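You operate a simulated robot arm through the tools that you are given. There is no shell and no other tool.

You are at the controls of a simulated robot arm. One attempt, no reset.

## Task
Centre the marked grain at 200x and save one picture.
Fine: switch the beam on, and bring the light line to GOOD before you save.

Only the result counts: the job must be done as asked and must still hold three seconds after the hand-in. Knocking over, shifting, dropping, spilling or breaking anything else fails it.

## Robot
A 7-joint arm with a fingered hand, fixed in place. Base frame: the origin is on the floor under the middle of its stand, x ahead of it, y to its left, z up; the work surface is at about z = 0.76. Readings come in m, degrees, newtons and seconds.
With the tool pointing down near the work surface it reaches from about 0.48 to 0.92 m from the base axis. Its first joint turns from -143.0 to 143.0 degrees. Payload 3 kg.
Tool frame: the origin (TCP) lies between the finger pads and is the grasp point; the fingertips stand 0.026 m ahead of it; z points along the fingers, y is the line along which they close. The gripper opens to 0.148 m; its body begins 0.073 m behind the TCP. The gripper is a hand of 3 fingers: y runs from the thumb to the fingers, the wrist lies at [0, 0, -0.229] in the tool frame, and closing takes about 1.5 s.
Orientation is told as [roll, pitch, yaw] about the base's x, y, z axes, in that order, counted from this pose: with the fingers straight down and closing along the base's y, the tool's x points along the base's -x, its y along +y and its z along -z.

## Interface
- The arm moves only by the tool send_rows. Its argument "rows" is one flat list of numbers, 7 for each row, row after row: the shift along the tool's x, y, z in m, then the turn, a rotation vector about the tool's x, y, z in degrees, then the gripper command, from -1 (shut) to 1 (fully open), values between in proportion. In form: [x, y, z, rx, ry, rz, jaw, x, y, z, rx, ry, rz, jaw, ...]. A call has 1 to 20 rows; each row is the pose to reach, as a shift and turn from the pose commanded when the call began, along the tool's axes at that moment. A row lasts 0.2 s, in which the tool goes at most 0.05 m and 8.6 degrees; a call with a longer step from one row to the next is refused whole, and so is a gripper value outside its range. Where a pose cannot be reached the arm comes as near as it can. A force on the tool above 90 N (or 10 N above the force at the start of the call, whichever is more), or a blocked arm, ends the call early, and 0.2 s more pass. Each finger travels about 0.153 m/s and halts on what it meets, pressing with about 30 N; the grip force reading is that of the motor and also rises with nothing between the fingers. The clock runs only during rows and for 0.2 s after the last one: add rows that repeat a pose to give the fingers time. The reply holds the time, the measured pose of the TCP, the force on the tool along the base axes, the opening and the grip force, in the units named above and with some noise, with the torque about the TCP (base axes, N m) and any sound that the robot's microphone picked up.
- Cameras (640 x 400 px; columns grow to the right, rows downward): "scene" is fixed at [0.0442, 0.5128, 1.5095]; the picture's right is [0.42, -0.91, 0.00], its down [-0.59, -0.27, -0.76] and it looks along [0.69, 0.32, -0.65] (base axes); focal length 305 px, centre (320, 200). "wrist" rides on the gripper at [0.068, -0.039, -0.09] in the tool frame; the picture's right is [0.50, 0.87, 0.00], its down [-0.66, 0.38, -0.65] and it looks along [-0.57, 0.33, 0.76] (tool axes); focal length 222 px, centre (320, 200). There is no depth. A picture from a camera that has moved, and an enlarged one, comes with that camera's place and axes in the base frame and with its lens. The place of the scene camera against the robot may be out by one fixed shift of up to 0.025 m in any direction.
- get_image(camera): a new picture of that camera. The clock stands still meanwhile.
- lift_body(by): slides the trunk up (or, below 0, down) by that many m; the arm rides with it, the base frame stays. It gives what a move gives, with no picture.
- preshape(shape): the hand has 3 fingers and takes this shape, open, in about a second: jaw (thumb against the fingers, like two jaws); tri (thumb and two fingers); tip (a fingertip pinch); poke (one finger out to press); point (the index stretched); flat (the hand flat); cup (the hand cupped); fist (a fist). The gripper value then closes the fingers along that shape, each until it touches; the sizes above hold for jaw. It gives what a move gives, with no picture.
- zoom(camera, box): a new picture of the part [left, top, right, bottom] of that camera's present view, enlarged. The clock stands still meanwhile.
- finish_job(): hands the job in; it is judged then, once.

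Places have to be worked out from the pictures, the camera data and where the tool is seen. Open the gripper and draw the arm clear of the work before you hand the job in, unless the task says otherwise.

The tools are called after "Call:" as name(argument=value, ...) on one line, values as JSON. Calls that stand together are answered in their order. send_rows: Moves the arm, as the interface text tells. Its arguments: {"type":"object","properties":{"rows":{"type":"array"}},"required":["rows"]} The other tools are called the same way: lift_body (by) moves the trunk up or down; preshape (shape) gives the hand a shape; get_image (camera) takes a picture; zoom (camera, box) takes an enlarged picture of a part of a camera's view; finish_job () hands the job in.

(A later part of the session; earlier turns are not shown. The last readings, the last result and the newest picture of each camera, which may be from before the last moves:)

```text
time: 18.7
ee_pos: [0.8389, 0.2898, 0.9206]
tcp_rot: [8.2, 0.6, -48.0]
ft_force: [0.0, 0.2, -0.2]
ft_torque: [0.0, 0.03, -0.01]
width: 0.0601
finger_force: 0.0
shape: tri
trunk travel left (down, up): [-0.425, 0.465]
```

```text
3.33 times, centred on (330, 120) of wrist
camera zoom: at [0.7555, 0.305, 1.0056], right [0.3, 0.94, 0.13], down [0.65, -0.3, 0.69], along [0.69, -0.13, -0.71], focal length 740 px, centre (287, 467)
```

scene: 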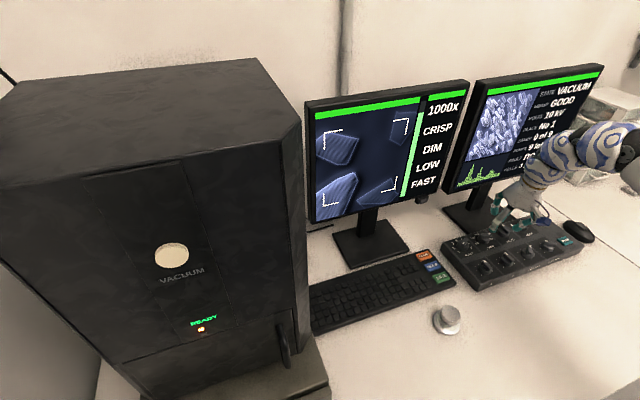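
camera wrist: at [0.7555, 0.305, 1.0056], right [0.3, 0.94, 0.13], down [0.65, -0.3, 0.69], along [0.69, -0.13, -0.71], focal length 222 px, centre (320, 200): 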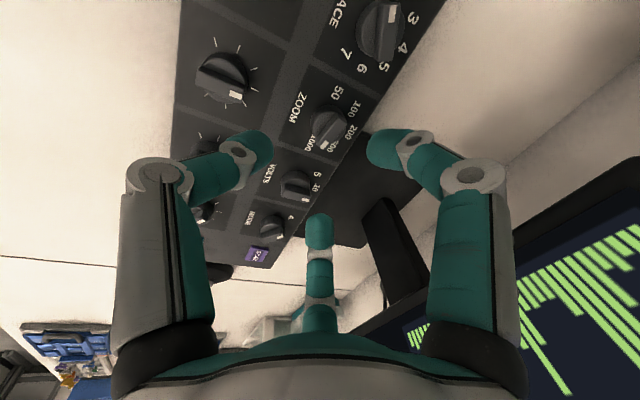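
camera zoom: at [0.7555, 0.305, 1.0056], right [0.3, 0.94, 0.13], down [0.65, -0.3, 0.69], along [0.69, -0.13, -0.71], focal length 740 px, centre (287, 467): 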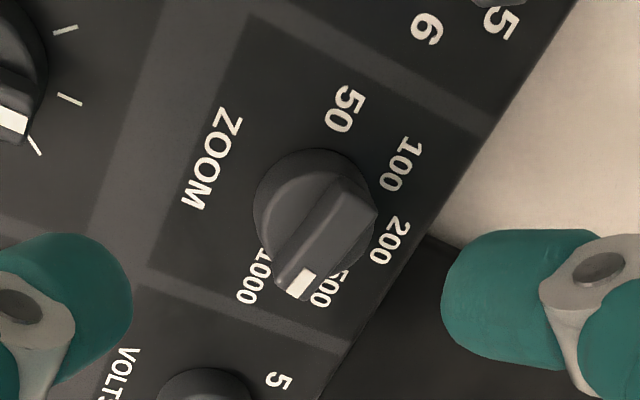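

Comparing this view with the last gives a slightly different knob spot, about (0.857, 0.307), so I want a better baseline. I rotate the hovering hand 100° the other way, which also tests the turn I need, and look again.

Call:
send_rows(rows=[0, 0, 0, 0, 0, -8.5, -0.19, 0, 0, 0, 0, 0, -17, -0.19, 0, 0, 0, 0, 0, -25.5, -0.19, 0, 0, 0, 0, 0, -34, -0.19, 0, 0, 0, 0, 0, -42.5, -0.19, 0, 0, 0, 0, 0, -51, -0.19, 0, 0, 0, 0, 0, -59.5, -0.19, 0, 0, 0, 0, 0, -68, -0.19, 0, 0, 0, 0, 0, -76.5, -0.19, 0, 0, 0, 0, 0, -85, -0.19, 0, 0, 0, 0, 0, -93, -0.19, 0, 0, 0, 0, 0, -100, -0.19, 0, 0, 0, 0, 0, -100, -0.19])

Call:
get_image(camera="wrist")

Call:
zoom(camera="wrist", box=[220, 60, 420, 190])

```text
time: 21.5
ee_pos: [0.8394, 0.2894, 0.9209]
tcp_rot: [-0.9, -8.0, 52.1]
ft_force: [0.8, -0.1, 0.3]
ft_torque: [-0.01, -0.02, 0.02]
width: 0.0604
finger_force: 0.0
shape: tri
trunk travel left (down, up): [-0.425, 0.465]
```

```text
taken
camera wrist: at [0.8192, 0.2039, 1.0015], right [-0.99, 0.14, -0.08], down [0.03, 0.68, 0.73], along [0.16, 0.72, -0.67], focal length 222 px, centre (320, 200)
```

wrist: 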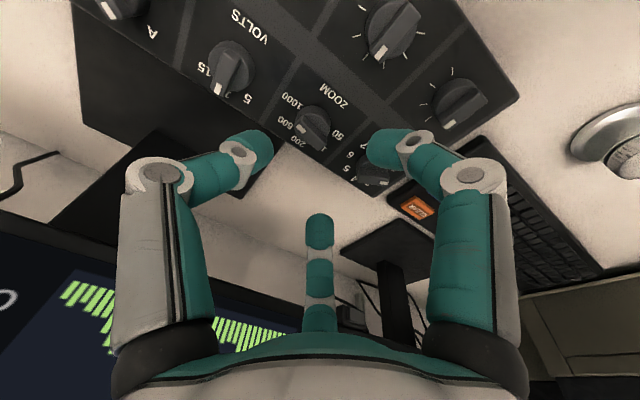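

```text
3.08 times, centred on (320, 125) of wrist
camera zoom: at [0.8192, 0.2039, 1.0015], right [-0.99, 0.14, -0.08], down [0.03, 0.68, 0.73], along [0.16, 0.72, -0.67], focal length 684 px, centre (320, 431)
```

zoom: 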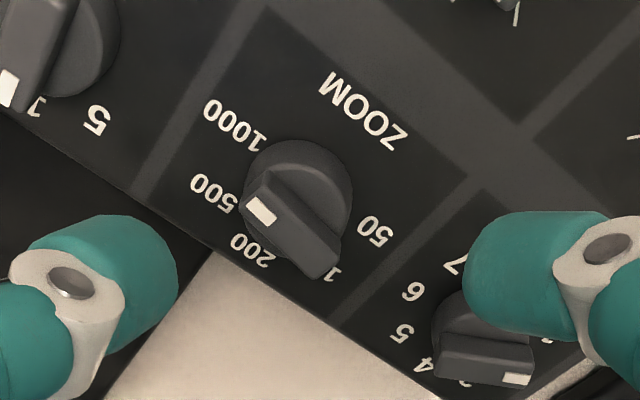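

Combining the two rotated views gives the ZOOM knob axis at (0.858, 0.308), disc top near z = 0.801 and bar top near 0.8195, with the axis almost vertical. I turn to yaw -55° so the thumb will face the flat of the pointer bar.

Call:
send_rows(rows=[0, 0, 0, 0, 0, 8.4, -0.24, 0, 0, 0, 0, 0, 16.8, -0.24, 0, 0, 0, 0, 0, 25.2, -0.24, 0, 0, 0, 0, 0, 33.6, -0.24, 0, 0, 0, 0, 0, 42, -0.24, 0, 0, 0, 0, 0, 50.4, -0.24, 0, 0, 0, 0, 0, 58.8, -0.24, 0, 0, 0, 0, 0, 67.2, -0.24, 0, 0, 0, 0, 0, 75.6, -0.24, 0, 0, 0, 0, 0, 84, -0.24, 0, 0, 0, 0, 0, 92.4, -0.24, 0, 0, 0, 0, 0, 100.5, -0.24, 0, 0, 0, 0, 0, 107, -0.24, 0, 0, 0, 0, 0, 107, -0.24])

Call:
send_rows(rows=[0.0012, 0.009, 0.001, 2, -0.35, 0, -0.24, 0.0025, 0.0182, 0.0025, 3.94, -0.69, 0, -0.24, 0.0025, 0.0182, 0.0025, 3.94, -0.69, 0, -0.24])

Call:
get_image(camera="wrist")

Call:
zoom(camera="wrist", box=[230, 60, 410, 180])

```text
time: 24.5
ee_pos: [0.8409, 0.2903, 0.9205]
tcp_rot: [8.1, 1.5, -54.9]
ft_force: [0.2, 0.2, -0.1]
ft_torque: [0.02, -0.02, -0.02]
width: 0.0568
finger_force: 0.0
shape: tri
trunk travel left (down, up): [-0.425, 0.465]
```

```text
time: 25.3
ee_pos: [0.8358, 0.2914, 0.9178]
tcp_rot: [5.0, 1.0, -54.9]
ft_force: [1.1, 0.4, 0.3]
ft_torque: [0.03, -0.02, -0.01]
width: 0.0565
finger_force: 0.1
shape: tri
out of reach, approached as far as the arm can: row 1, 2, 3
trunk travel left (down, up): [-0.425, 0.465]
```

```text
taken
camera wrist: at [0.7592, 0.318, 1.0073], right [0.42, 0.9, 0.09], down [0.65, -0.36, 0.67], along [0.64, -0.23, -0.73], focal length 222 px, centre (320, 200)
```

wrist: 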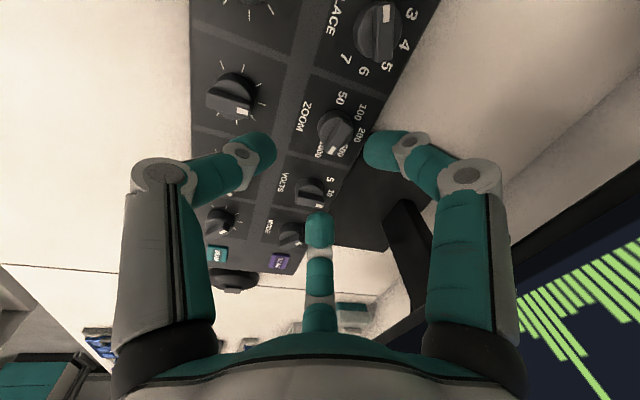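

```text
3.33 times, centred on (320, 120) of wrist
camera zoom: at [0.7592, 0.318, 1.0073], right [0.42, 0.9, 0.09], down [0.65, -0.36, 0.67], along [0.64, -0.23, -0.73], focal length 740 px, centre (320, 467)
```

zoom: 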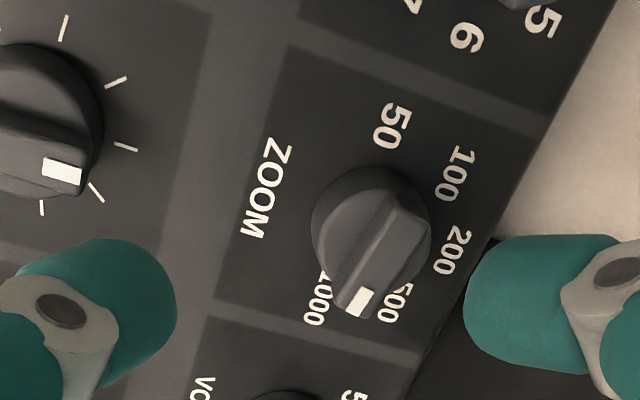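

At this height the less-tilted pose is just out of reach; lower down the wrist is nearer shoulder level and reaches further. I move down and over the knob together to z = 0.87, fingertips still 3 cm above the bar, and check.

Call:
send_rows(rows=[0, 0.003, 0.015, 0, 0, 0, -0.24, 0, 0.008, 0.03, 0, 0, 0, -0.24, -0.001, 0.014, 0.042, 0, 0, 0, -0.24, -0.0013, 0.0184, 0.0496, 0, 0, 0, -0.24, -0.0013, 0.0184, 0.0496, 0, 0, 0, -0.24])

Call:
get_image(camera="wrist")

Call:
zoom(camera="wrist", box=[230, 70, 410, 190])

Call:
zoom(camera="scene", box=[440, 170, 580, 280])

```text
time: 26.5
ee_pos: [0.8336, 0.2889, 0.9048]
tcp_rot: [4.1, 0.8, -54.9]
ft_force: [0.0, -0.1, 0.1]
ft_torque: [0.01, -0.03, 0.0]
width: 0.0563
finger_force: 0.1
shape: tri
out of reach, approached as far as the arm can: row 1, 2, 3, 4, 5
trunk travel left (down, up): [-0.425, 0.465]
```

```text
taken
camera wrist: at [0.7575, 0.3177, 0.9929], right [0.42, 0.9, 0.07], down [0.65, -0.35, 0.67], along [0.63, -0.24, -0.74], focal length 222 px, centre (320, 200)
```

wrist: 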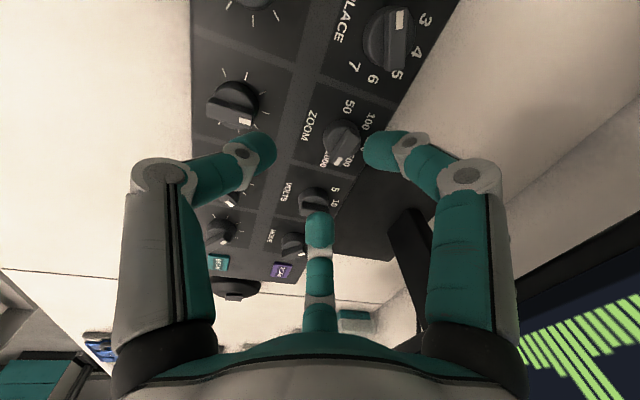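

```text
3.33 times, centred on (320, 130) of wrist
camera zoom: at [0.7575, 0.3177, 0.9929], right [0.42, 0.9, 0.07], down [0.65, -0.35, 0.67], along [0.63, -0.24, -0.74], focal length 740 px, centre (320, 433)
```

zoom: 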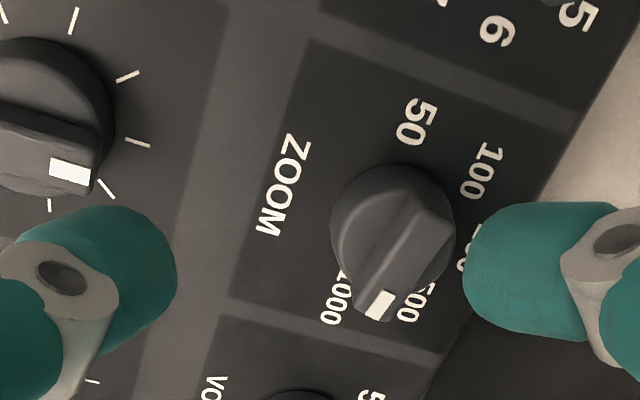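

```text
3.64 times, centred on (510, 225) of scene
camera zoom: at [0.0442, 0.5128, 1.5095], right [0.42, -0.91, 0.0], down [-0.59, -0.27, -0.76], along [0.69, 0.32, -0.65], focal length 1109 px, centre (-371, 109)
```

zoom: 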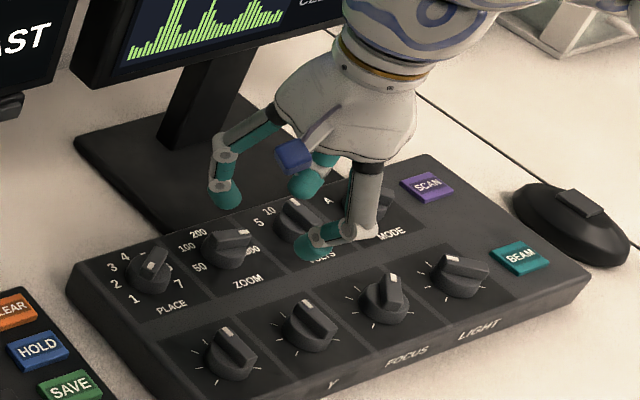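

The arm balks at yaw -55° when going lower, so I use the hand's symmetry instead: at yaw about +5° a finger faces the flat of the bar equally well. I rotate back by 60° at this height and will do the turn in two 50° bites.

Call:
send_rows(rows=[0, 0, -0.003, 0, 0, -8, -0.24, 0, 0, -0.006, 0, 0, -16, -0.24, 0, 0, -0.006, 0, 0, -24, -0.24, 0, 0, -0.006, 0, 0, -32, -0.24, 0, 0, -0.006, 0, 0, -40, -0.24, 0, 0, -0.006, 0, 0, -48, -0.24, 0, 0, -0.006, 0, 0, -56, -0.24, 0, 0, -0.006, 0, 0, -60, -0.24, 0, 0, -0.006, 0, 0, -60, -0.24])

```text
time: 28.5
ee_pos: [0.8335, 0.2904, 0.9105]
tcp_rot: [2.8, -3.1, 5.1]
ft_force: [-0.1, 0.4, 0.5]
ft_torque: [0.01, 0.0, 0.04]
width: 0.0566
finger_force: 0.0
shape: tri
trunk travel left (down, up): [-0.425, 0.465]
```

Yaw is now +5° with a 4° tilt. I go to the pre-grip pose over ZOOM at z = 0.87.

Call:
send_rows(rows=[-0.004, 0.002, 0.014, 0, 0, 0, -0.24, -0.01, 0.005, 0.026, 0, 0, 0, -0.24, -0.016, 0.008, 0.036, 0, 0, 0, -0.24, -0.0206, 0.0103, 0.0422, 0, 0, 0, -0.24, -0.0206, 0.0103, 0.0422, 0, 0, 0, -0.24])

Call:
get_image(camera="wrist")

Call:
zoom(camera="wrist", box=[230, 80, 410, 200])

Call:
zoom(camera="scene", box=[440, 170, 580, 280])

```text
time: 29.7
ee_pos: [0.8334, 0.2865, 0.8941]
tcp_rot: [2.7, -3.2, 5.1]
ft_force: [0.1, 0.2, -0.7]
ft_torque: [0.02, -0.01, 0.0]
width: 0.0565
finger_force: 0.0
shape: tri
out of reach, approached as far as the arm can: row 1, 2, 3, 4, 5
trunk travel left (down, up): [-0.425, 0.465]
```

```text
taken
camera wrist: at [0.7653, 0.2354, 0.9799], right [-0.57, 0.82, 0.01], down [0.59, 0.4, 0.71], along [0.57, 0.41, -0.71], focal length 222 px, centre (320, 200)
```

wrist: 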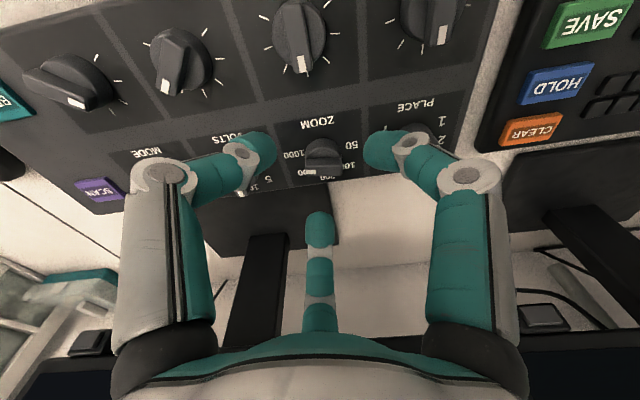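

```text
3.33 times, centred on (320, 140) of wrist
camera zoom: at [0.7653, 0.2354, 0.9799], right [-0.57, 0.82, 0.01], down [0.59, 0.4, 0.71], along [0.57, 0.41, -0.71], focal length 740 px, centre (320, 400)
```

zoom: 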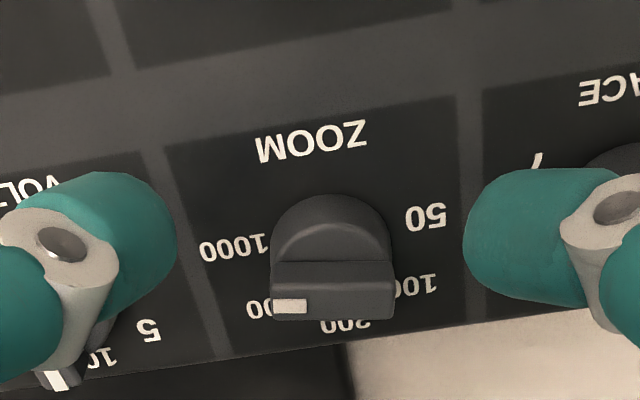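

```text
3.64 times, centred on (510, 225) of scene
camera zoom: at [0.0442, 0.5128, 1.5095], right [0.42, -0.91, 0.0], down [-0.59, -0.27, -0.76], along [0.69, 0.32, -0.65], focal length 1109 px, centre (-371, 109)
```

zoom: 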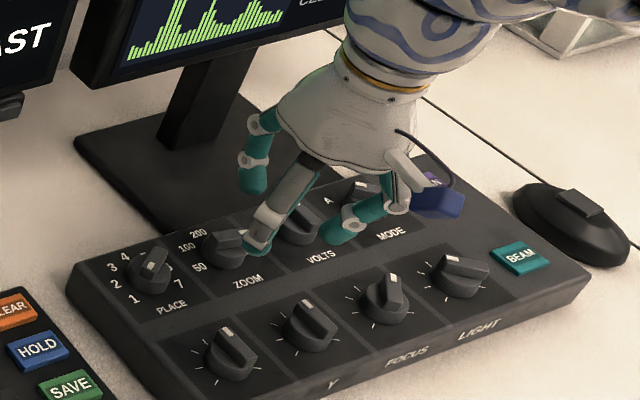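

These limits fit a shoulder offset to the robot's right, so ZOOM needs about 15° of outward tilt, as BEAM did. I add tilt toward azimuth ~38° and go to a hover 4 cm back along the tool axis from the grip point.

Call:
send_rows(rows=[0, 0, 0, -2.7, -4.7, 0, -0.24, -0.002, 0.002, 0.004, -5.4, -9.35, -0.1, -0.24, -0.007, 0.005, 0.014, -5.4, -9.35, -0.1, -0.24, -0.0123, 0.0094, 0.0263, -5.4, -9.35, -0.1, -0.24, -0.0123, 0.0094, 0.0263, -5.4, -9.35, -0.1, -0.24])

Call:
get_image(camera="wrist")

Call:
zoom(camera="wrist", box=[230, 80, 410, 200])

Call:
zoom(camera="scene", box=[440, 170, 580, 280])

```text
time: 30.9
ee_pos: [0.8465, 0.2981, 0.8693]
tcp_rot: [8.3, -12.4, 4.3]
ft_force: [-0.9, -0.4, -0.2]
ft_torque: [-0.01, -0.01, 0.01]
width: 0.0564
finger_force: 0.0
shape: tri
trunk travel left (down, up): [-0.425, 0.465]
```

```text
taken
camera wrist: at [0.7657, 0.2399, 0.9377], right [-0.58, 0.82, 0.01], down [0.47, 0.32, 0.83], along [0.67, 0.48, -0.56], focal length 222 px, centre (320, 200)
```

wrist: 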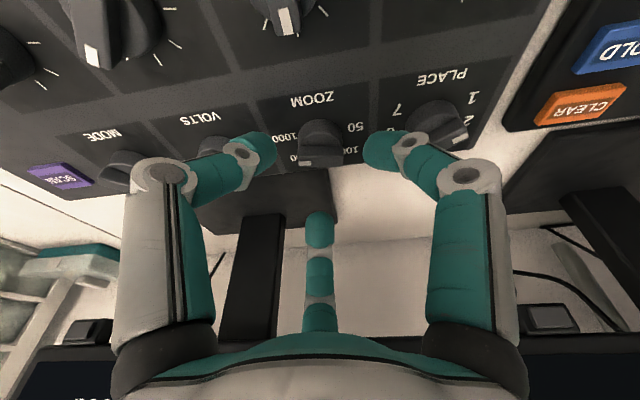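

```text
3.33 times, centred on (320, 140) of wrist
camera zoom: at [0.7657, 0.2399, 0.9377], right [-0.58, 0.82, 0.01], down [0.47, 0.32, 0.83], along [0.67, 0.48, -0.56], focal length 740 px, centre (320, 400)
```

zoom: 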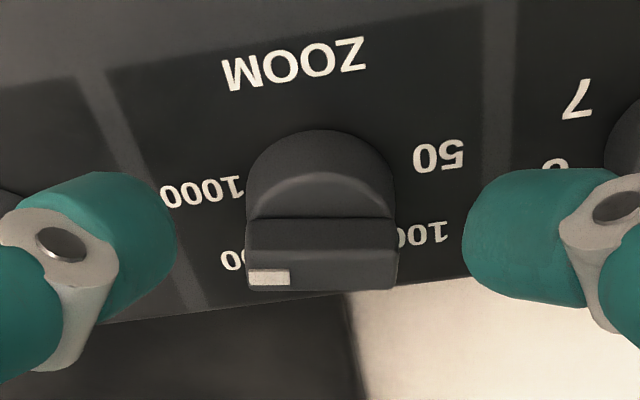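

```text
3.64 times, centred on (510, 225) of scene
camera zoom: at [0.0442, 0.5128, 1.5095], right [0.42, -0.91, 0.0], down [-0.59, -0.27, -0.76], along [0.69, 0.32, -0.65], focal length 1109 px, centre (-371, 109)
```

zoom: 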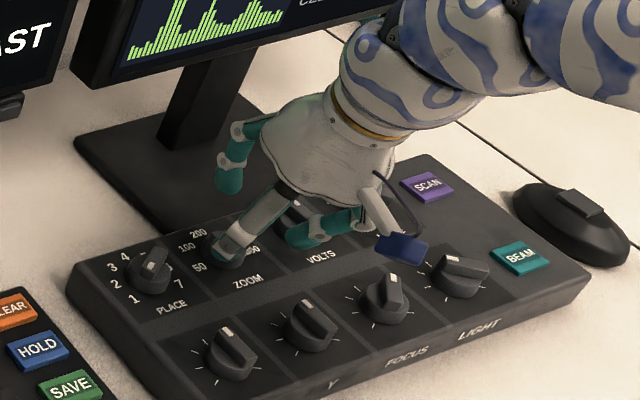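

The pose is as planned and the bar lies square across the fingers. I descend 0.04 m straight along the tool axis with a slightly smaller opening, then check force and view before gripping.

Call:
send_rows(rows=[0, 0, 0.01, 0, 0, 0, -0.29, 0, 0, 0.02, 0, 0, 0, -0.29, 0, 0, 0.03, 0, 0, 0, -0.29, 0, 0, 0.036, 0, 0, 0, -0.29, 0, 0, 0.0405, 0, 0, 0, -0.29, 0, 0, 0.0405, 0, 0, 0, -0.29])

Call:
get_image(camera="wrist")

Call:
zoom(camera="wrist", box=[200, 70, 440, 230])

Call:
zoom(camera="scene", box=[440, 180, 560, 270])

```text
time: 32.3
ee_pos: [0.8542, 0.3036, 0.8324]
tcp_rot: [8.4, -12.7, 4.2]
ft_force: [-0.3, -2.3, 16.5]
ft_torque: [-0.52, -0.05, 0.03]
width: 0.0538
finger_force: 0.1
shape: tri
trunk travel left (down, up): [-0.425, 0.465]
```

```text
taken
camera wrist: at [0.7735, 0.2449, 0.8991], right [-0.58, 0.82, 0.01], down [0.46, 0.31, 0.83], along [0.67, 0.48, -0.56], focal length 222 px, centre (320, 200)
```

wrist: 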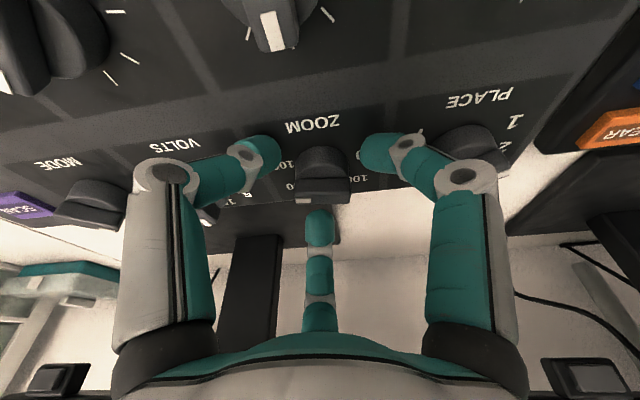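

```text
2.50 times, centred on (320, 150) of wrist
camera zoom: at [0.7735, 0.2449, 0.8991], right [-0.58, 0.82, 0.01], down [0.46, 0.31, 0.83], along [0.67, 0.48, -0.56], focal length 555 px, centre (320, 325)
```

zoom: 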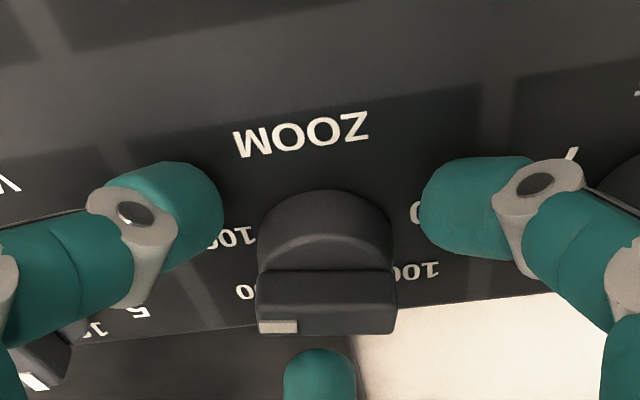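

```text
4.44 times, centred on (500, 225) of scene
camera zoom: at [0.0442, 0.5128, 1.5095], right [0.42, -0.91, 0.0], down [-0.59, -0.27, -0.76], along [0.69, 0.32, -0.65], focal length 1356 px, centre (-480, 89)
```

zoom: 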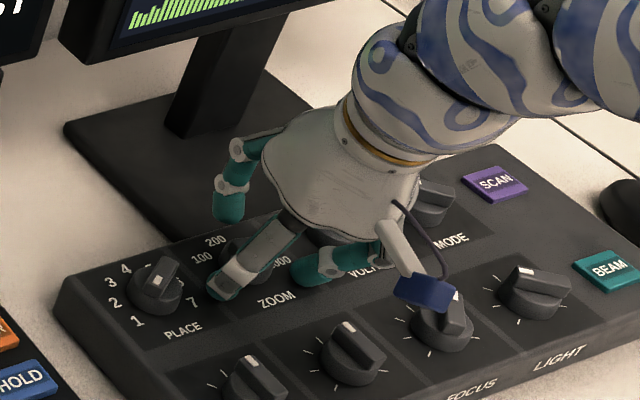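

A 16 N upward push shows the near fingertips are just touching the panel, and the bar is centred between the fingers. I raise 4 mm and close the grip on the bar.

Call:
send_rows(rows=[0, 0, -0.004, 0, 0, 0, -0.29, 0, 0, -0.004, 0, 0, 0, -0.29, 0, 0, -0.004, 0, 0, 0, -0.6, 0, 0, -0.004, 0, 0, 0, -1, 0, 0, -0.004, 0, 0, 0, -1, 0, 0, -0.004, 0, 0, 0, -1, 0, 0, -0.004, 0, 0, 0, -1])

Call:
zoom(camera="wrist", box=[200, 70, 440, 230])

Call:
zoom(camera="scene", box=[300, 70, 480, 220])

Call:
zoom(camera="scene", box=[440, 180, 560, 270])

```text
time: 33.9
ee_pos: [0.8516, 0.304, 0.8326]
tcp_rot: [8.3, -12.4, 4.3]
ft_force: [-3.2, 0.3, 0.2]
ft_torque: [0.13, -0.12, -0.01]
width: 0.0246
finger_force: 30.0
shape: tri
trunk travel left (down, up): [-0.425, 0.465]
```

```text
2.50 times, centred on (320, 150) of wrist
camera zoom: at [0.772, 0.2454, 0.9013], right [-0.58, 0.82, 0.01], down [0.47, 0.31, 0.83], along [0.67, 0.48, -0.56], focal length 555 px, centre (320, 325)
```

zoom: 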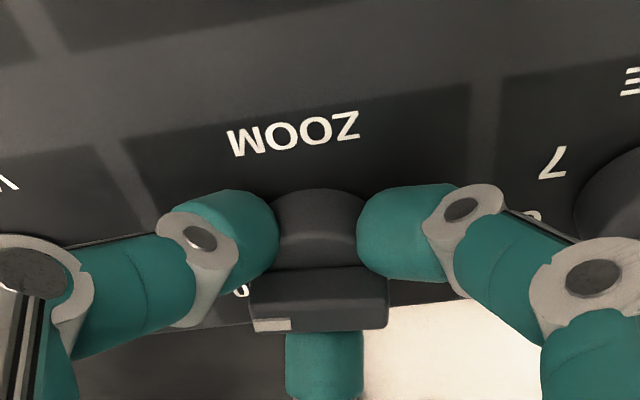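

```text
2.67 times, centred on (390, 145) of scene
camera zoom: at [0.0442, 0.5128, 1.5095], right [0.42, -0.91, 0.0], down [-0.59, -0.27, -0.76], along [0.69, 0.32, -0.65], focal length 814 px, centre (133, 347)
```

zoom: 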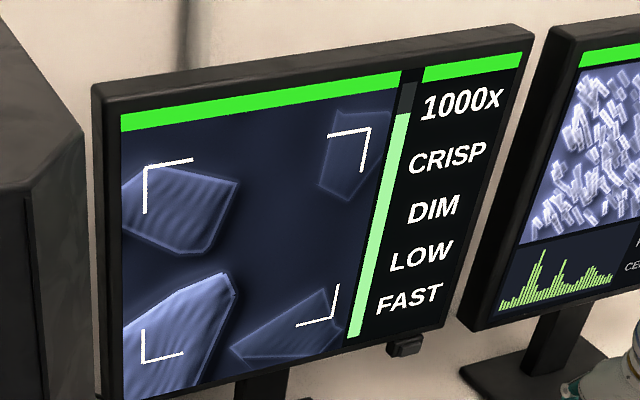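

```text
4.44 times, centred on (500, 225) of scene
camera zoom: at [0.0442, 0.5128, 1.5095], right [0.42, -0.91, 0.0], down [-0.59, -0.27, -0.76], along [0.69, 0.32, -0.65], focal length 1356 px, centre (-480, 89)
```

zoom: 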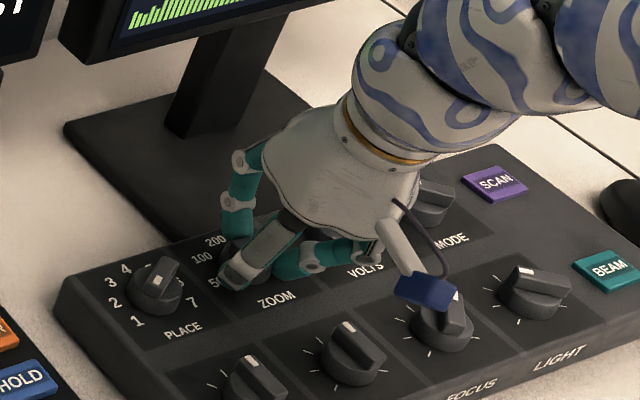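

The grip is firm at 25 mm width with one finger on the back flat and two in front. I turn about the tool axis 50° counter-clockwise and watch the magnification.

Call:
send_rows(rows=[0, 0, 0, 0, 0, -7, -1, 0, 0, 0, 0, 0, -14, -1, 0, 0, 0, 0, 0, -21, -1, 0, 0, 0, 0, 0, -28, -1, 0, 0, 0, 0, 0, -35, -1, 0, 0, 0, 0, 0, -42, -1, 0, 0, 0, 0, 0, -50, -1, 0, 0, 0, 0, 0, -50, -1])

Call:
zoom(camera="wrist", box=[200, 70, 440, 230])

Call:
zoom(camera="scene", box=[300, 70, 480, 220])

Call:
zoom(camera="scene", box=[440, 180, 560, 270])

```text
time: 35.7
ee_pos: [0.8519, 0.3025, 0.8345]
tcp_rot: [-4.4, -14.4, 55.6]
ft_force: [1.9, -2.0, 15.8]
ft_torque: [0.11, -0.37, -0.03]
width: 0.0245
finger_force: 29.9
shape: tri
trunk travel left (down, up): [-0.425, 0.465]
```

```text
2.50 times, centred on (320, 150) of wrist
camera zoom: at [0.828, 0.2109, 0.9092], right [-0.98, 0.1, -0.19], down [-0.08, 0.64, 0.77], along [0.2, 0.76, -0.61], focal length 555 px, centre (320, 325)
```

zoom: 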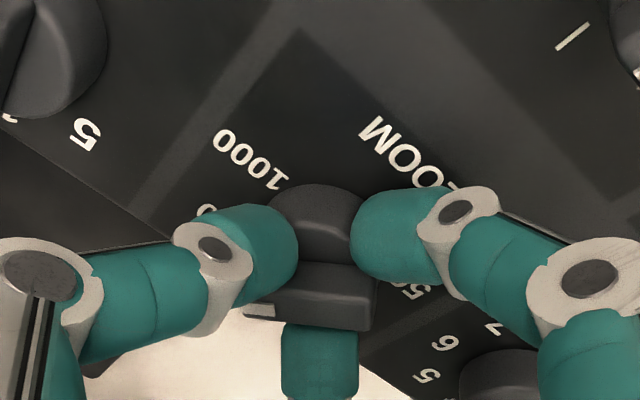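

```text
2.67 times, centred on (390, 145) of scene
camera zoom: at [0.0442, 0.5128, 1.5095], right [0.42, -0.91, 0.0], down [-0.59, -0.27, -0.76], along [0.69, 0.32, -0.65], focal length 814 px, centre (133, 347)
```

zoom: 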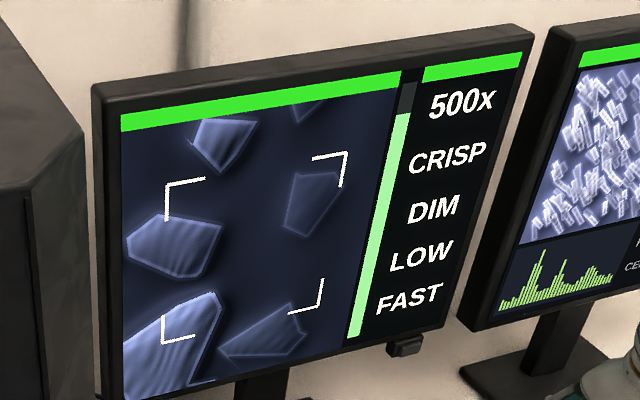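

```text
4.44 times, centred on (500, 225) of scene
camera zoom: at [0.0442, 0.5128, 1.5095], right [0.42, -0.91, 0.0], down [-0.59, -0.27, -0.76], along [0.69, 0.32, -0.65], focal length 1356 px, centre (-480, 89)
```

zoom: 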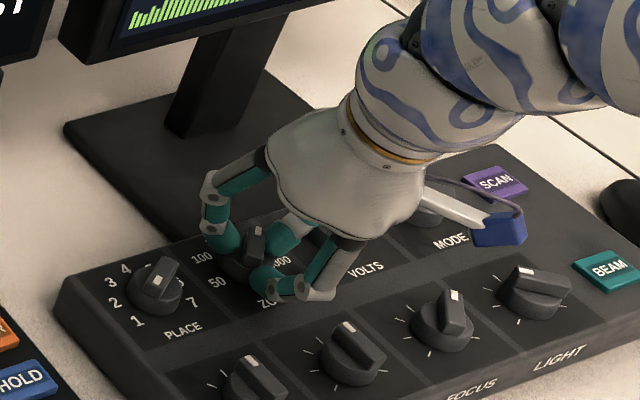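

The monitor now reads 500x, so the method works. I release, lift clear, and rotate back 60° to take the second bite with the thumb facing the bar's flat.

Call:
send_rows(rows=[0, 0, -0.001, 0, 0, 0, -0.5, 0, 0, -0.002, 0, 0, 0, -0.32, 0, 0, -0.002, 0, 0, 0, -0.32, 0, 0, -0.012, 0, 0, 0, -0.32, 0, 0, -0.03, 0, 0, 0, -0.32, 0, 0, -0.045, 0, 0, 0, -0.32, 0, 0, -0.045, 0, 0, 8, -0.32, 0, 0, -0.045, 0, 0, 16, -0.32, 0, 0, -0.045, 0, 0, 24, -0.32, 0, 0, -0.045, 0, 0, 32, -0.32, 0, 0, -0.045, 0, 0, 40, -0.32, 0, 0, -0.045, 0, 0, 48, -0.32, 0, 0, -0.045, 0, 0, 56, -0.32, 0, 0, -0.045, 0, 0, 60, -0.32, 0, 0, -0.045, 0, 0, 60, -0.32])

Call:
get_image(camera="wrist")

Call:
zoom(camera="wrist", box=[230, 80, 410, 200])

Call:
zoom(camera="scene", box=[300, 70, 480, 220])

```text
time: 38.9
ee_pos: [0.8442, 0.2952, 0.8764]
tcp_rot: [10.5, -10.7, -6.1]
ft_force: [-0.5, 0.3, 0.1]
ft_torque: [-0.02, 0.0, 0.0]
width: 0.0502
finger_force: 0.0
shape: tri
trunk travel left (down, up): [-0.425, 0.465]
```

```text
taken
camera wrist: at [0.7566, 0.2495, 0.9452], right [-0.43, 0.9, 0.06], down [0.53, 0.2, 0.82], along [0.73, 0.38, -0.57], focal length 222 px, centre (320, 200)
```

wrist: 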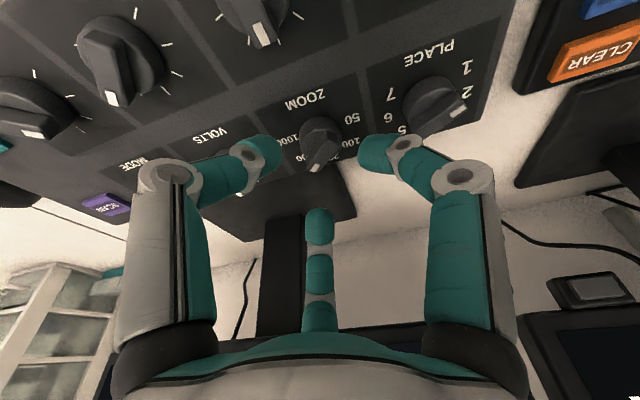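

```text
3.33 times, centred on (320, 140) of wrist
camera zoom: at [0.7566, 0.2495, 0.9452], right [-0.43, 0.9, 0.06], down [0.53, 0.2, 0.82], along [0.73, 0.38, -0.57], focal length 740 px, centre (320, 400)
```

zoom: 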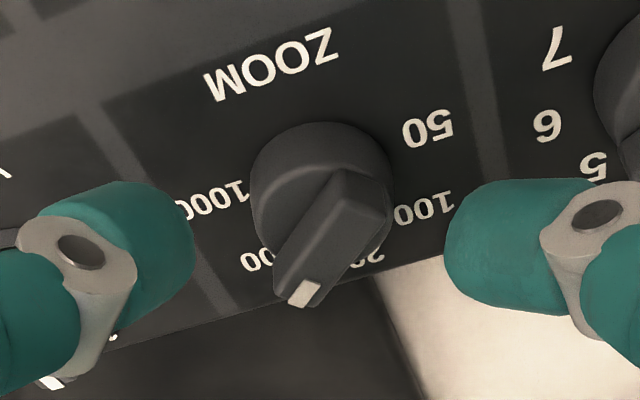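

```text
2.67 times, centred on (390, 145) of scene
camera zoom: at [0.0442, 0.5128, 1.5095], right [0.42, -0.91, 0.0], down [-0.59, -0.27, -0.76], along [0.69, 0.32, -0.65], focal length 814 px, centre (133, 347)
```

zoom: 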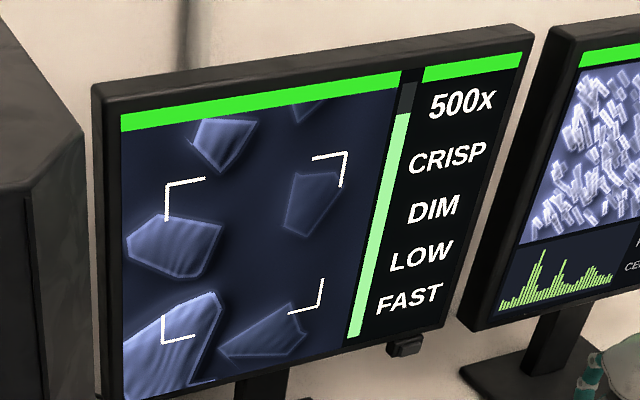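

Still 500x and nothing disturbed. I descend 4.2 cm along the tool axis and grip the bar again.

Call:
send_rows(rows=[0, 0.001, 0.012, 0, 0, 0, -0.32, 0, 0.001, 0.024, 0, 0, 0, -0.32, 0, 0.001, 0.034, 0, 0, 0, -0.32, 0, 0.001, 0.0415, 0, 0, 0, -0.32, 0, 0.001, 0.0415, 0, 0, 0, -0.32, 0, 0.001, 0.0415, 0, 0, 0, -0.6, 0, 0.001, 0.0415, 0, 0, 0, -1, 0, 0.001, 0.0415, 0, 0, 0, -1, 0, 0.001, 0.0415, 0, 0, 0, -1])

Call:
zoom(camera="wrist", box=[200, 70, 440, 230])

```text
time: 40.9
ee_pos: [0.8513, 0.3026, 0.8364]
tcp_rot: [10.2, -10.8, -5.9]
ft_force: [-11.0, -0.4, -3.6]
ft_torque: [-0.37, 0.34, 0.07]
width: 0.0225
finger_force: 29.9
shape: tri
trunk travel left (down, up): [-0.425, 0.465]
```

```text
2.50 times, centred on (320, 150) of wrist
camera zoom: at [0.7636, 0.2569, 0.9056], right [-0.43, 0.9, 0.06], down [0.53, 0.2, 0.82], along [0.73, 0.38, -0.57], focal length 555 px, centre (320, 325)
```

zoom: 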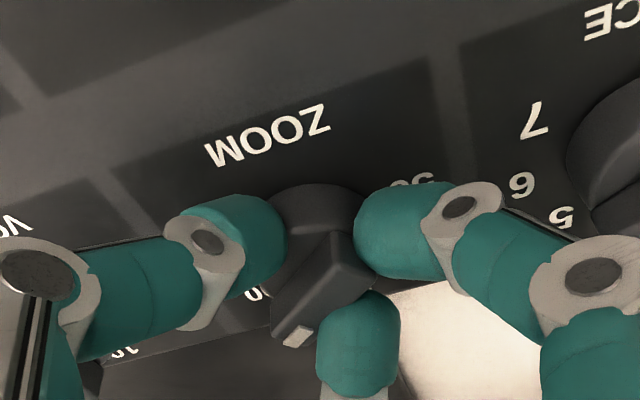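

Gripped at 22 mm with a small side load. I turn another 50° counter-clockwise and read the monitor.

Call:
send_rows(rows=[0, 0, 0, 0, 0, -7, -1, 0, 0, 0, 0, 0, -14, -1, 0, 0, 0, 0, 0, -21, -1, 0, 0, 0, 0, 0, -28, -1, 0, 0, 0, 0, 0, -35, -1, 0, 0, 0, 0, 0, -42, -1, 0, 0, 0, 0, 0, -50, -1, 0, 0, 0, 0, 0, -50, -1])

Call:
zoom(camera="wrist", box=[200, 70, 440, 230])

Call:
zoom(camera="scene", box=[300, 70, 480, 220])

Call:
zoom(camera="scene", box=[440, 180, 560, 270])

```text
time: 42.7
ee_pos: [0.8519, 0.2988, 0.8394]
tcp_rot: [-1.9, -14.9, 45.3]
ft_force: [-7.4, -31.0, 11.8]
ft_torque: [-0.71, 0.3, -0.14]
width: 0.0171
finger_force: 30.0
shape: tri
trunk travel left (down, up): [-0.425, 0.465]
```

```text
2.50 times, centred on (320, 150) of wrist
camera zoom: at [0.815, 0.211, 0.9099], right [-0.95, 0.27, -0.16], down [0.05, 0.61, 0.79], along [0.31, 0.74, -0.59], focal length 555 px, centre (320, 325)
```

zoom: 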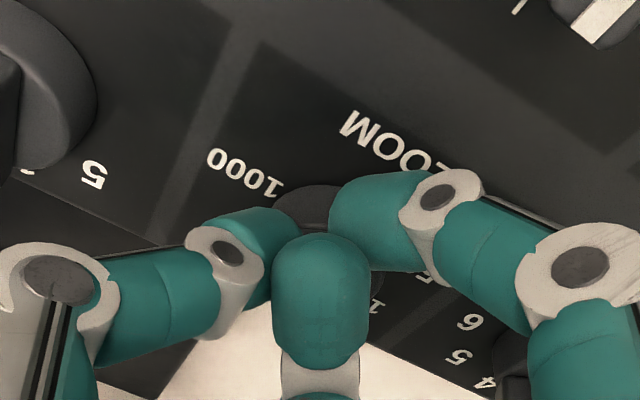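

```text
2.67 times, centred on (390, 145) of scene
camera zoom: at [0.0442, 0.5128, 1.5095], right [0.42, -0.91, 0.0], down [-0.59, -0.27, -0.76], along [0.69, 0.32, -0.65], focal length 814 px, centre (133, 347)
```

zoom: 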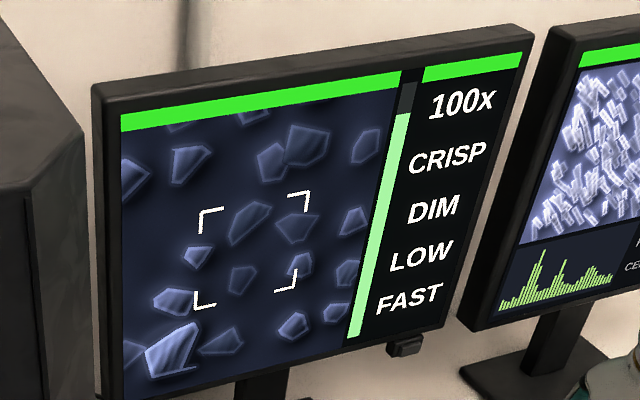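

```text
4.44 times, centred on (500, 225) of scene
camera zoom: at [0.0442, 0.5128, 1.5095], right [0.42, -0.91, 0.0], down [-0.59, -0.27, -0.76], along [0.69, 0.32, -0.65], focal length 1356 px, centre (-480, 89)
```

zoom: 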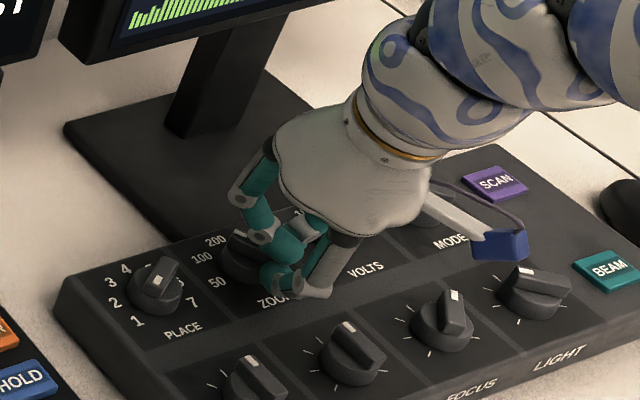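

It overshot to 100x because the grip slipped past the bar. I open gently, lift clear and look at where the pointer is.

Call:
send_rows(rows=[0, 0, 0, 0, 0, 0, -0.6, 0, 0, 0, 0, 0, 0, -0.32, 0, 0, -0.003, 0, 0, 0, -0.32, 0, 0, -0.015, 0, 0, 0, -0.32, 0, 0, -0.03, 0, 0, 0, -0.32, 0, 0, -0.045, 0, 0, 0, -0.32, 0, 0, -0.045, 0, 0, 0, -0.32])

Call:
get_image(camera="wrist")

Call:
zoom(camera="wrist", box=[230, 80, 410, 200])

Call:
zoom(camera="scene", box=[300, 70, 480, 220])

```text
time: 44.3
ee_pos: [0.843, 0.2961, 0.8803]
tcp_rot: [-1.7, -14.8, 45.2]
ft_force: [-0.6, 0.6, -0.3]
ft_torque: [0.02, -0.03, 0.03]
width: 0.0501
finger_force: 0.1
shape: tri
trunk travel left (down, up): [-0.425, 0.465]
```

```text
taken
camera wrist: at [0.8052, 0.2074, 0.9518], right [-0.95, 0.27, -0.15], down [0.05, 0.61, 0.79], along [0.31, 0.74, -0.6], focal length 222 px, centre (320, 200)
```

wrist: 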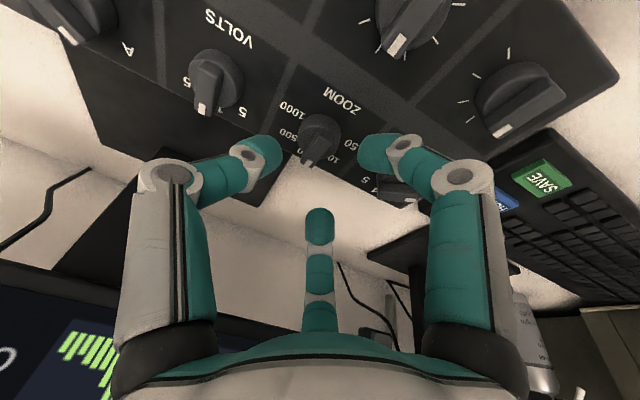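

```text
3.33 times, centred on (320, 140) of wrist
camera zoom: at [0.8052, 0.2074, 0.9518], right [-0.95, 0.27, -0.15], down [0.05, 0.61, 0.79], along [0.31, 0.74, -0.6], focal length 740 px, centre (320, 400)
```

zoom: 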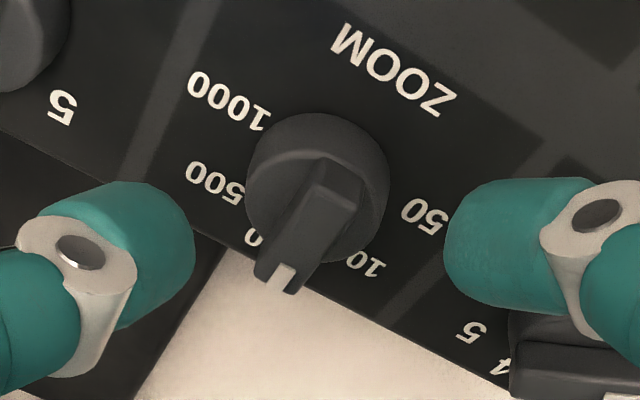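

```text
2.67 times, centred on (390, 145) of scene
camera zoom: at [0.0442, 0.5128, 1.5095], right [0.42, -0.91, 0.0], down [-0.59, -0.27, -0.76], along [0.69, 0.32, -0.65], focal length 814 px, centre (133, 347)
```

zoom: 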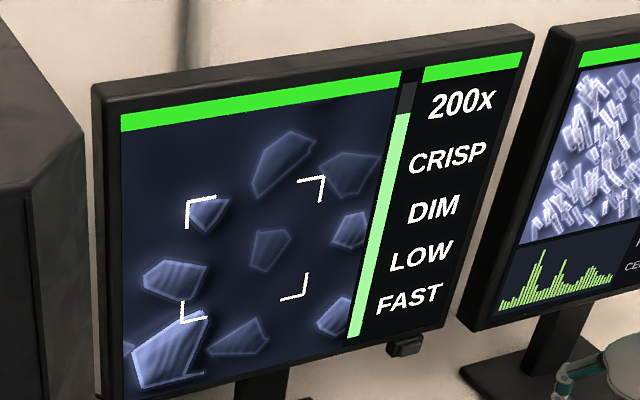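

On release the knob settled back and the monitor now reads 200x. I enlarge the left screen to find the marked grain.

Call:
zoom(camera="scene", box=[310, 95, 415, 215])

Call:
zoom(camera="scene", box=[310, 150, 370, 215])

Call:
zoom(camera="scene", box=[440, 70, 620, 210])

```text
3.33 times, centred on (362, 155) of scene
camera zoom: at [0.0442, 0.5128, 1.5095], right [0.42, -0.91, 0.0], down [-0.59, -0.27, -0.76], along [0.69, 0.32, -0.65], focal length 1017 px, centre (178, 350)
```

zoom: 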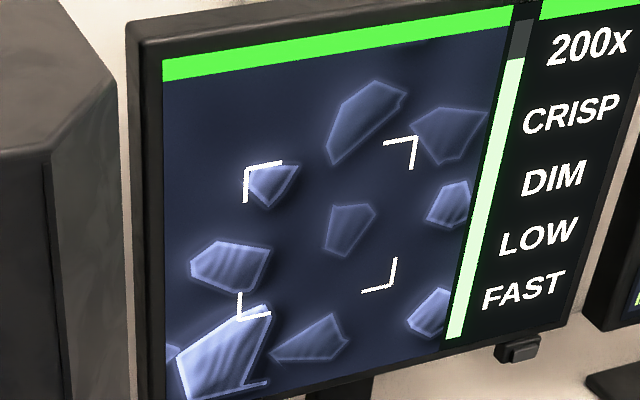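

```text
6.15 times, centred on (340, 182) of scene
camera zoom: at [0.0442, 0.5128, 1.5095], right [0.42, -0.91, 0.0], down [-0.59, -0.27, -0.76], along [0.69, 0.32, -0.65], focal length 1877 px, centre (197, 308)
```

zoom: 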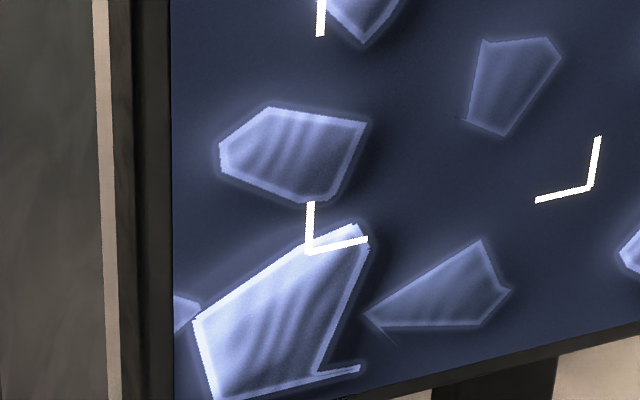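

```text
2.86 times, centred on (530, 140) of scene
camera zoom: at [0.0442, 0.5128, 1.5095], right [0.42, -0.91, 0.0], down [-0.59, -0.27, -0.76], along [0.69, 0.32, -0.65], focal length 872 px, centre (-280, 371)
```

zoom: 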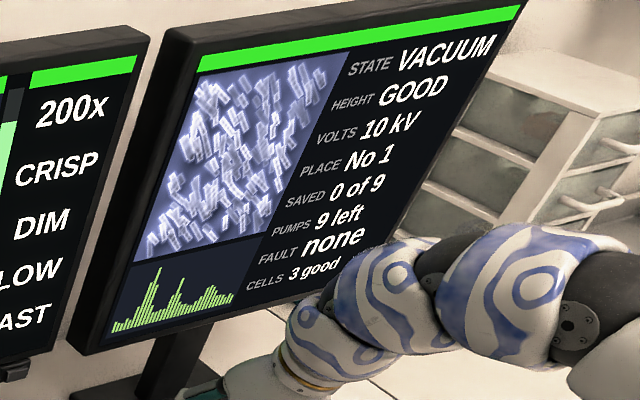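

The large bright grain at lower left has something extra at its edge. I enlarge that corner further.

Call:
zoom(camera="scene", box=[312, 180, 348, 216])

Call:
zoom(camera="scene", box=[335, 100, 415, 155])

Call:
zoom(camera="scene", box=[485, 80, 545, 165])

```text
11.11 times, centred on (330, 198) of scene
camera zoom: at [0.0442, 0.5128, 1.5095], right [0.42, -0.91, 0.0], down [-0.59, -0.27, -0.76], along [0.69, 0.32, -0.65], focal length 3390 px, centre (209, 222)
```

zoom: 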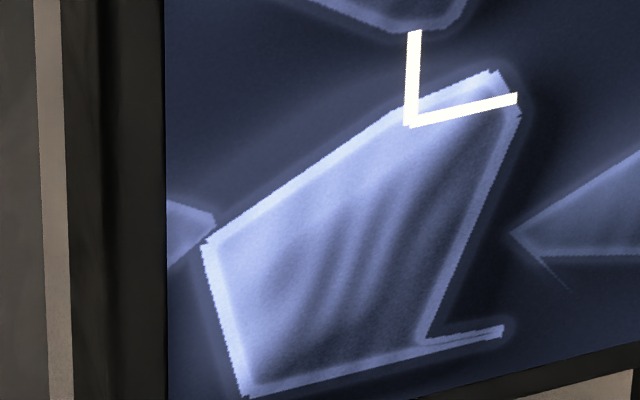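

```text
7.27 times, centred on (375, 128) of scene
camera zoom: at [0.0442, 0.5128, 1.5095], right [0.42, -0.91, 0.0], down [-0.59, -0.27, -0.76], along [0.69, 0.32, -0.65], focal length 2219 px, centre (-80, 727)
```

zoom: 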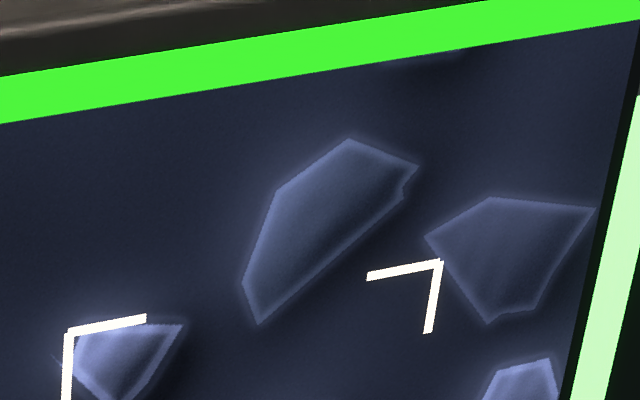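

```text
4.71 times, centred on (515, 122) of scene
camera zoom: at [0.0442, 0.5128, 1.5095], right [0.42, -0.91, 0.0], down [-0.59, -0.27, -0.76], along [0.69, 0.32, -0.65], focal length 1436 px, centre (-598, 565)
```

zoom: 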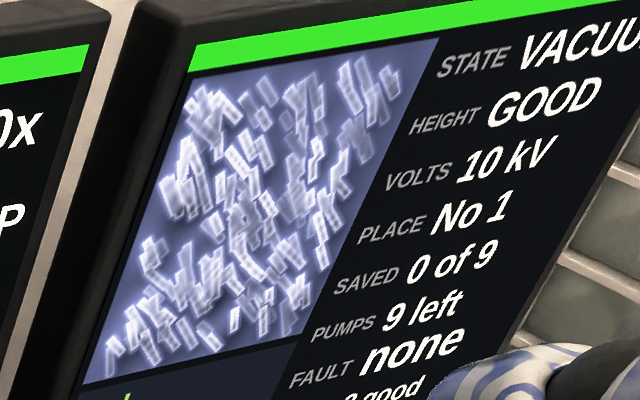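

I take the bright, striped, notched grain at lower left as the likely marked one, but the picture is DIM, so I set LIGHT first. LIGHT is near (0.908, 0.134). I raise, rotate the hand to yaw about -20° (keeping fingers away from BEAM), and go over there.

Call:
send_rows(rows=[0, 0, -0.008, 0, 0, 8, -0.3, 0, 0, -0.016, 0, 0, 16, -0.3, 0, 0, -0.024, 0, 0, 24, -0.3, 0, 0, -0.03, 0, 0, 32, -0.3, 0, 0, -0.03, 0, 0, 40, -0.3, 0, 0, -0.03, 0, 0, 48, -0.3, 0, 0, -0.03, 0, 0, 56, -0.3, 0, 0, -0.03, 0, 0, 65, -0.3, 0, 0, -0.03, 0, 0, 65, -0.3])

```text
refused: row 8 steps farther than a row can; nothing moved
```

One step was slightly over the 8.6° limit; I resend with even steps.

Call:
send_rows(rows=[0, 0, -0.008, 0, 0, 8.2, -0.3, 0, 0, -0.016, 0, 0, 16.4, -0.3, 0, 0, -0.024, 0, 0, 24.6, -0.3, 0, 0, -0.03, 0, 0, 32.8, -0.3, 0, 0, -0.03, 0, 0, 41, -0.3, 0, 0, -0.03, 0, 0, 49.2, -0.3, 0, 0, -0.03, 0, 0, 57.4, -0.3, 0, 0, -0.03, 0, 0, 65, -0.3, 0, 0, -0.03, 0, 0, 65, -0.3])

```text
time: 46.3
ee_pos: [0.836, 0.2914, 0.91]
tcp_rot: [12.7, -7.8, -20.9]
ft_force: [-0.6, 0.4, 1.0]
ft_torque: [0.01, -0.03, 0.01]
width: 0.0511
finger_force: 0.0
shape: tri
trunk travel left (down, up): [-0.425, 0.465]
```

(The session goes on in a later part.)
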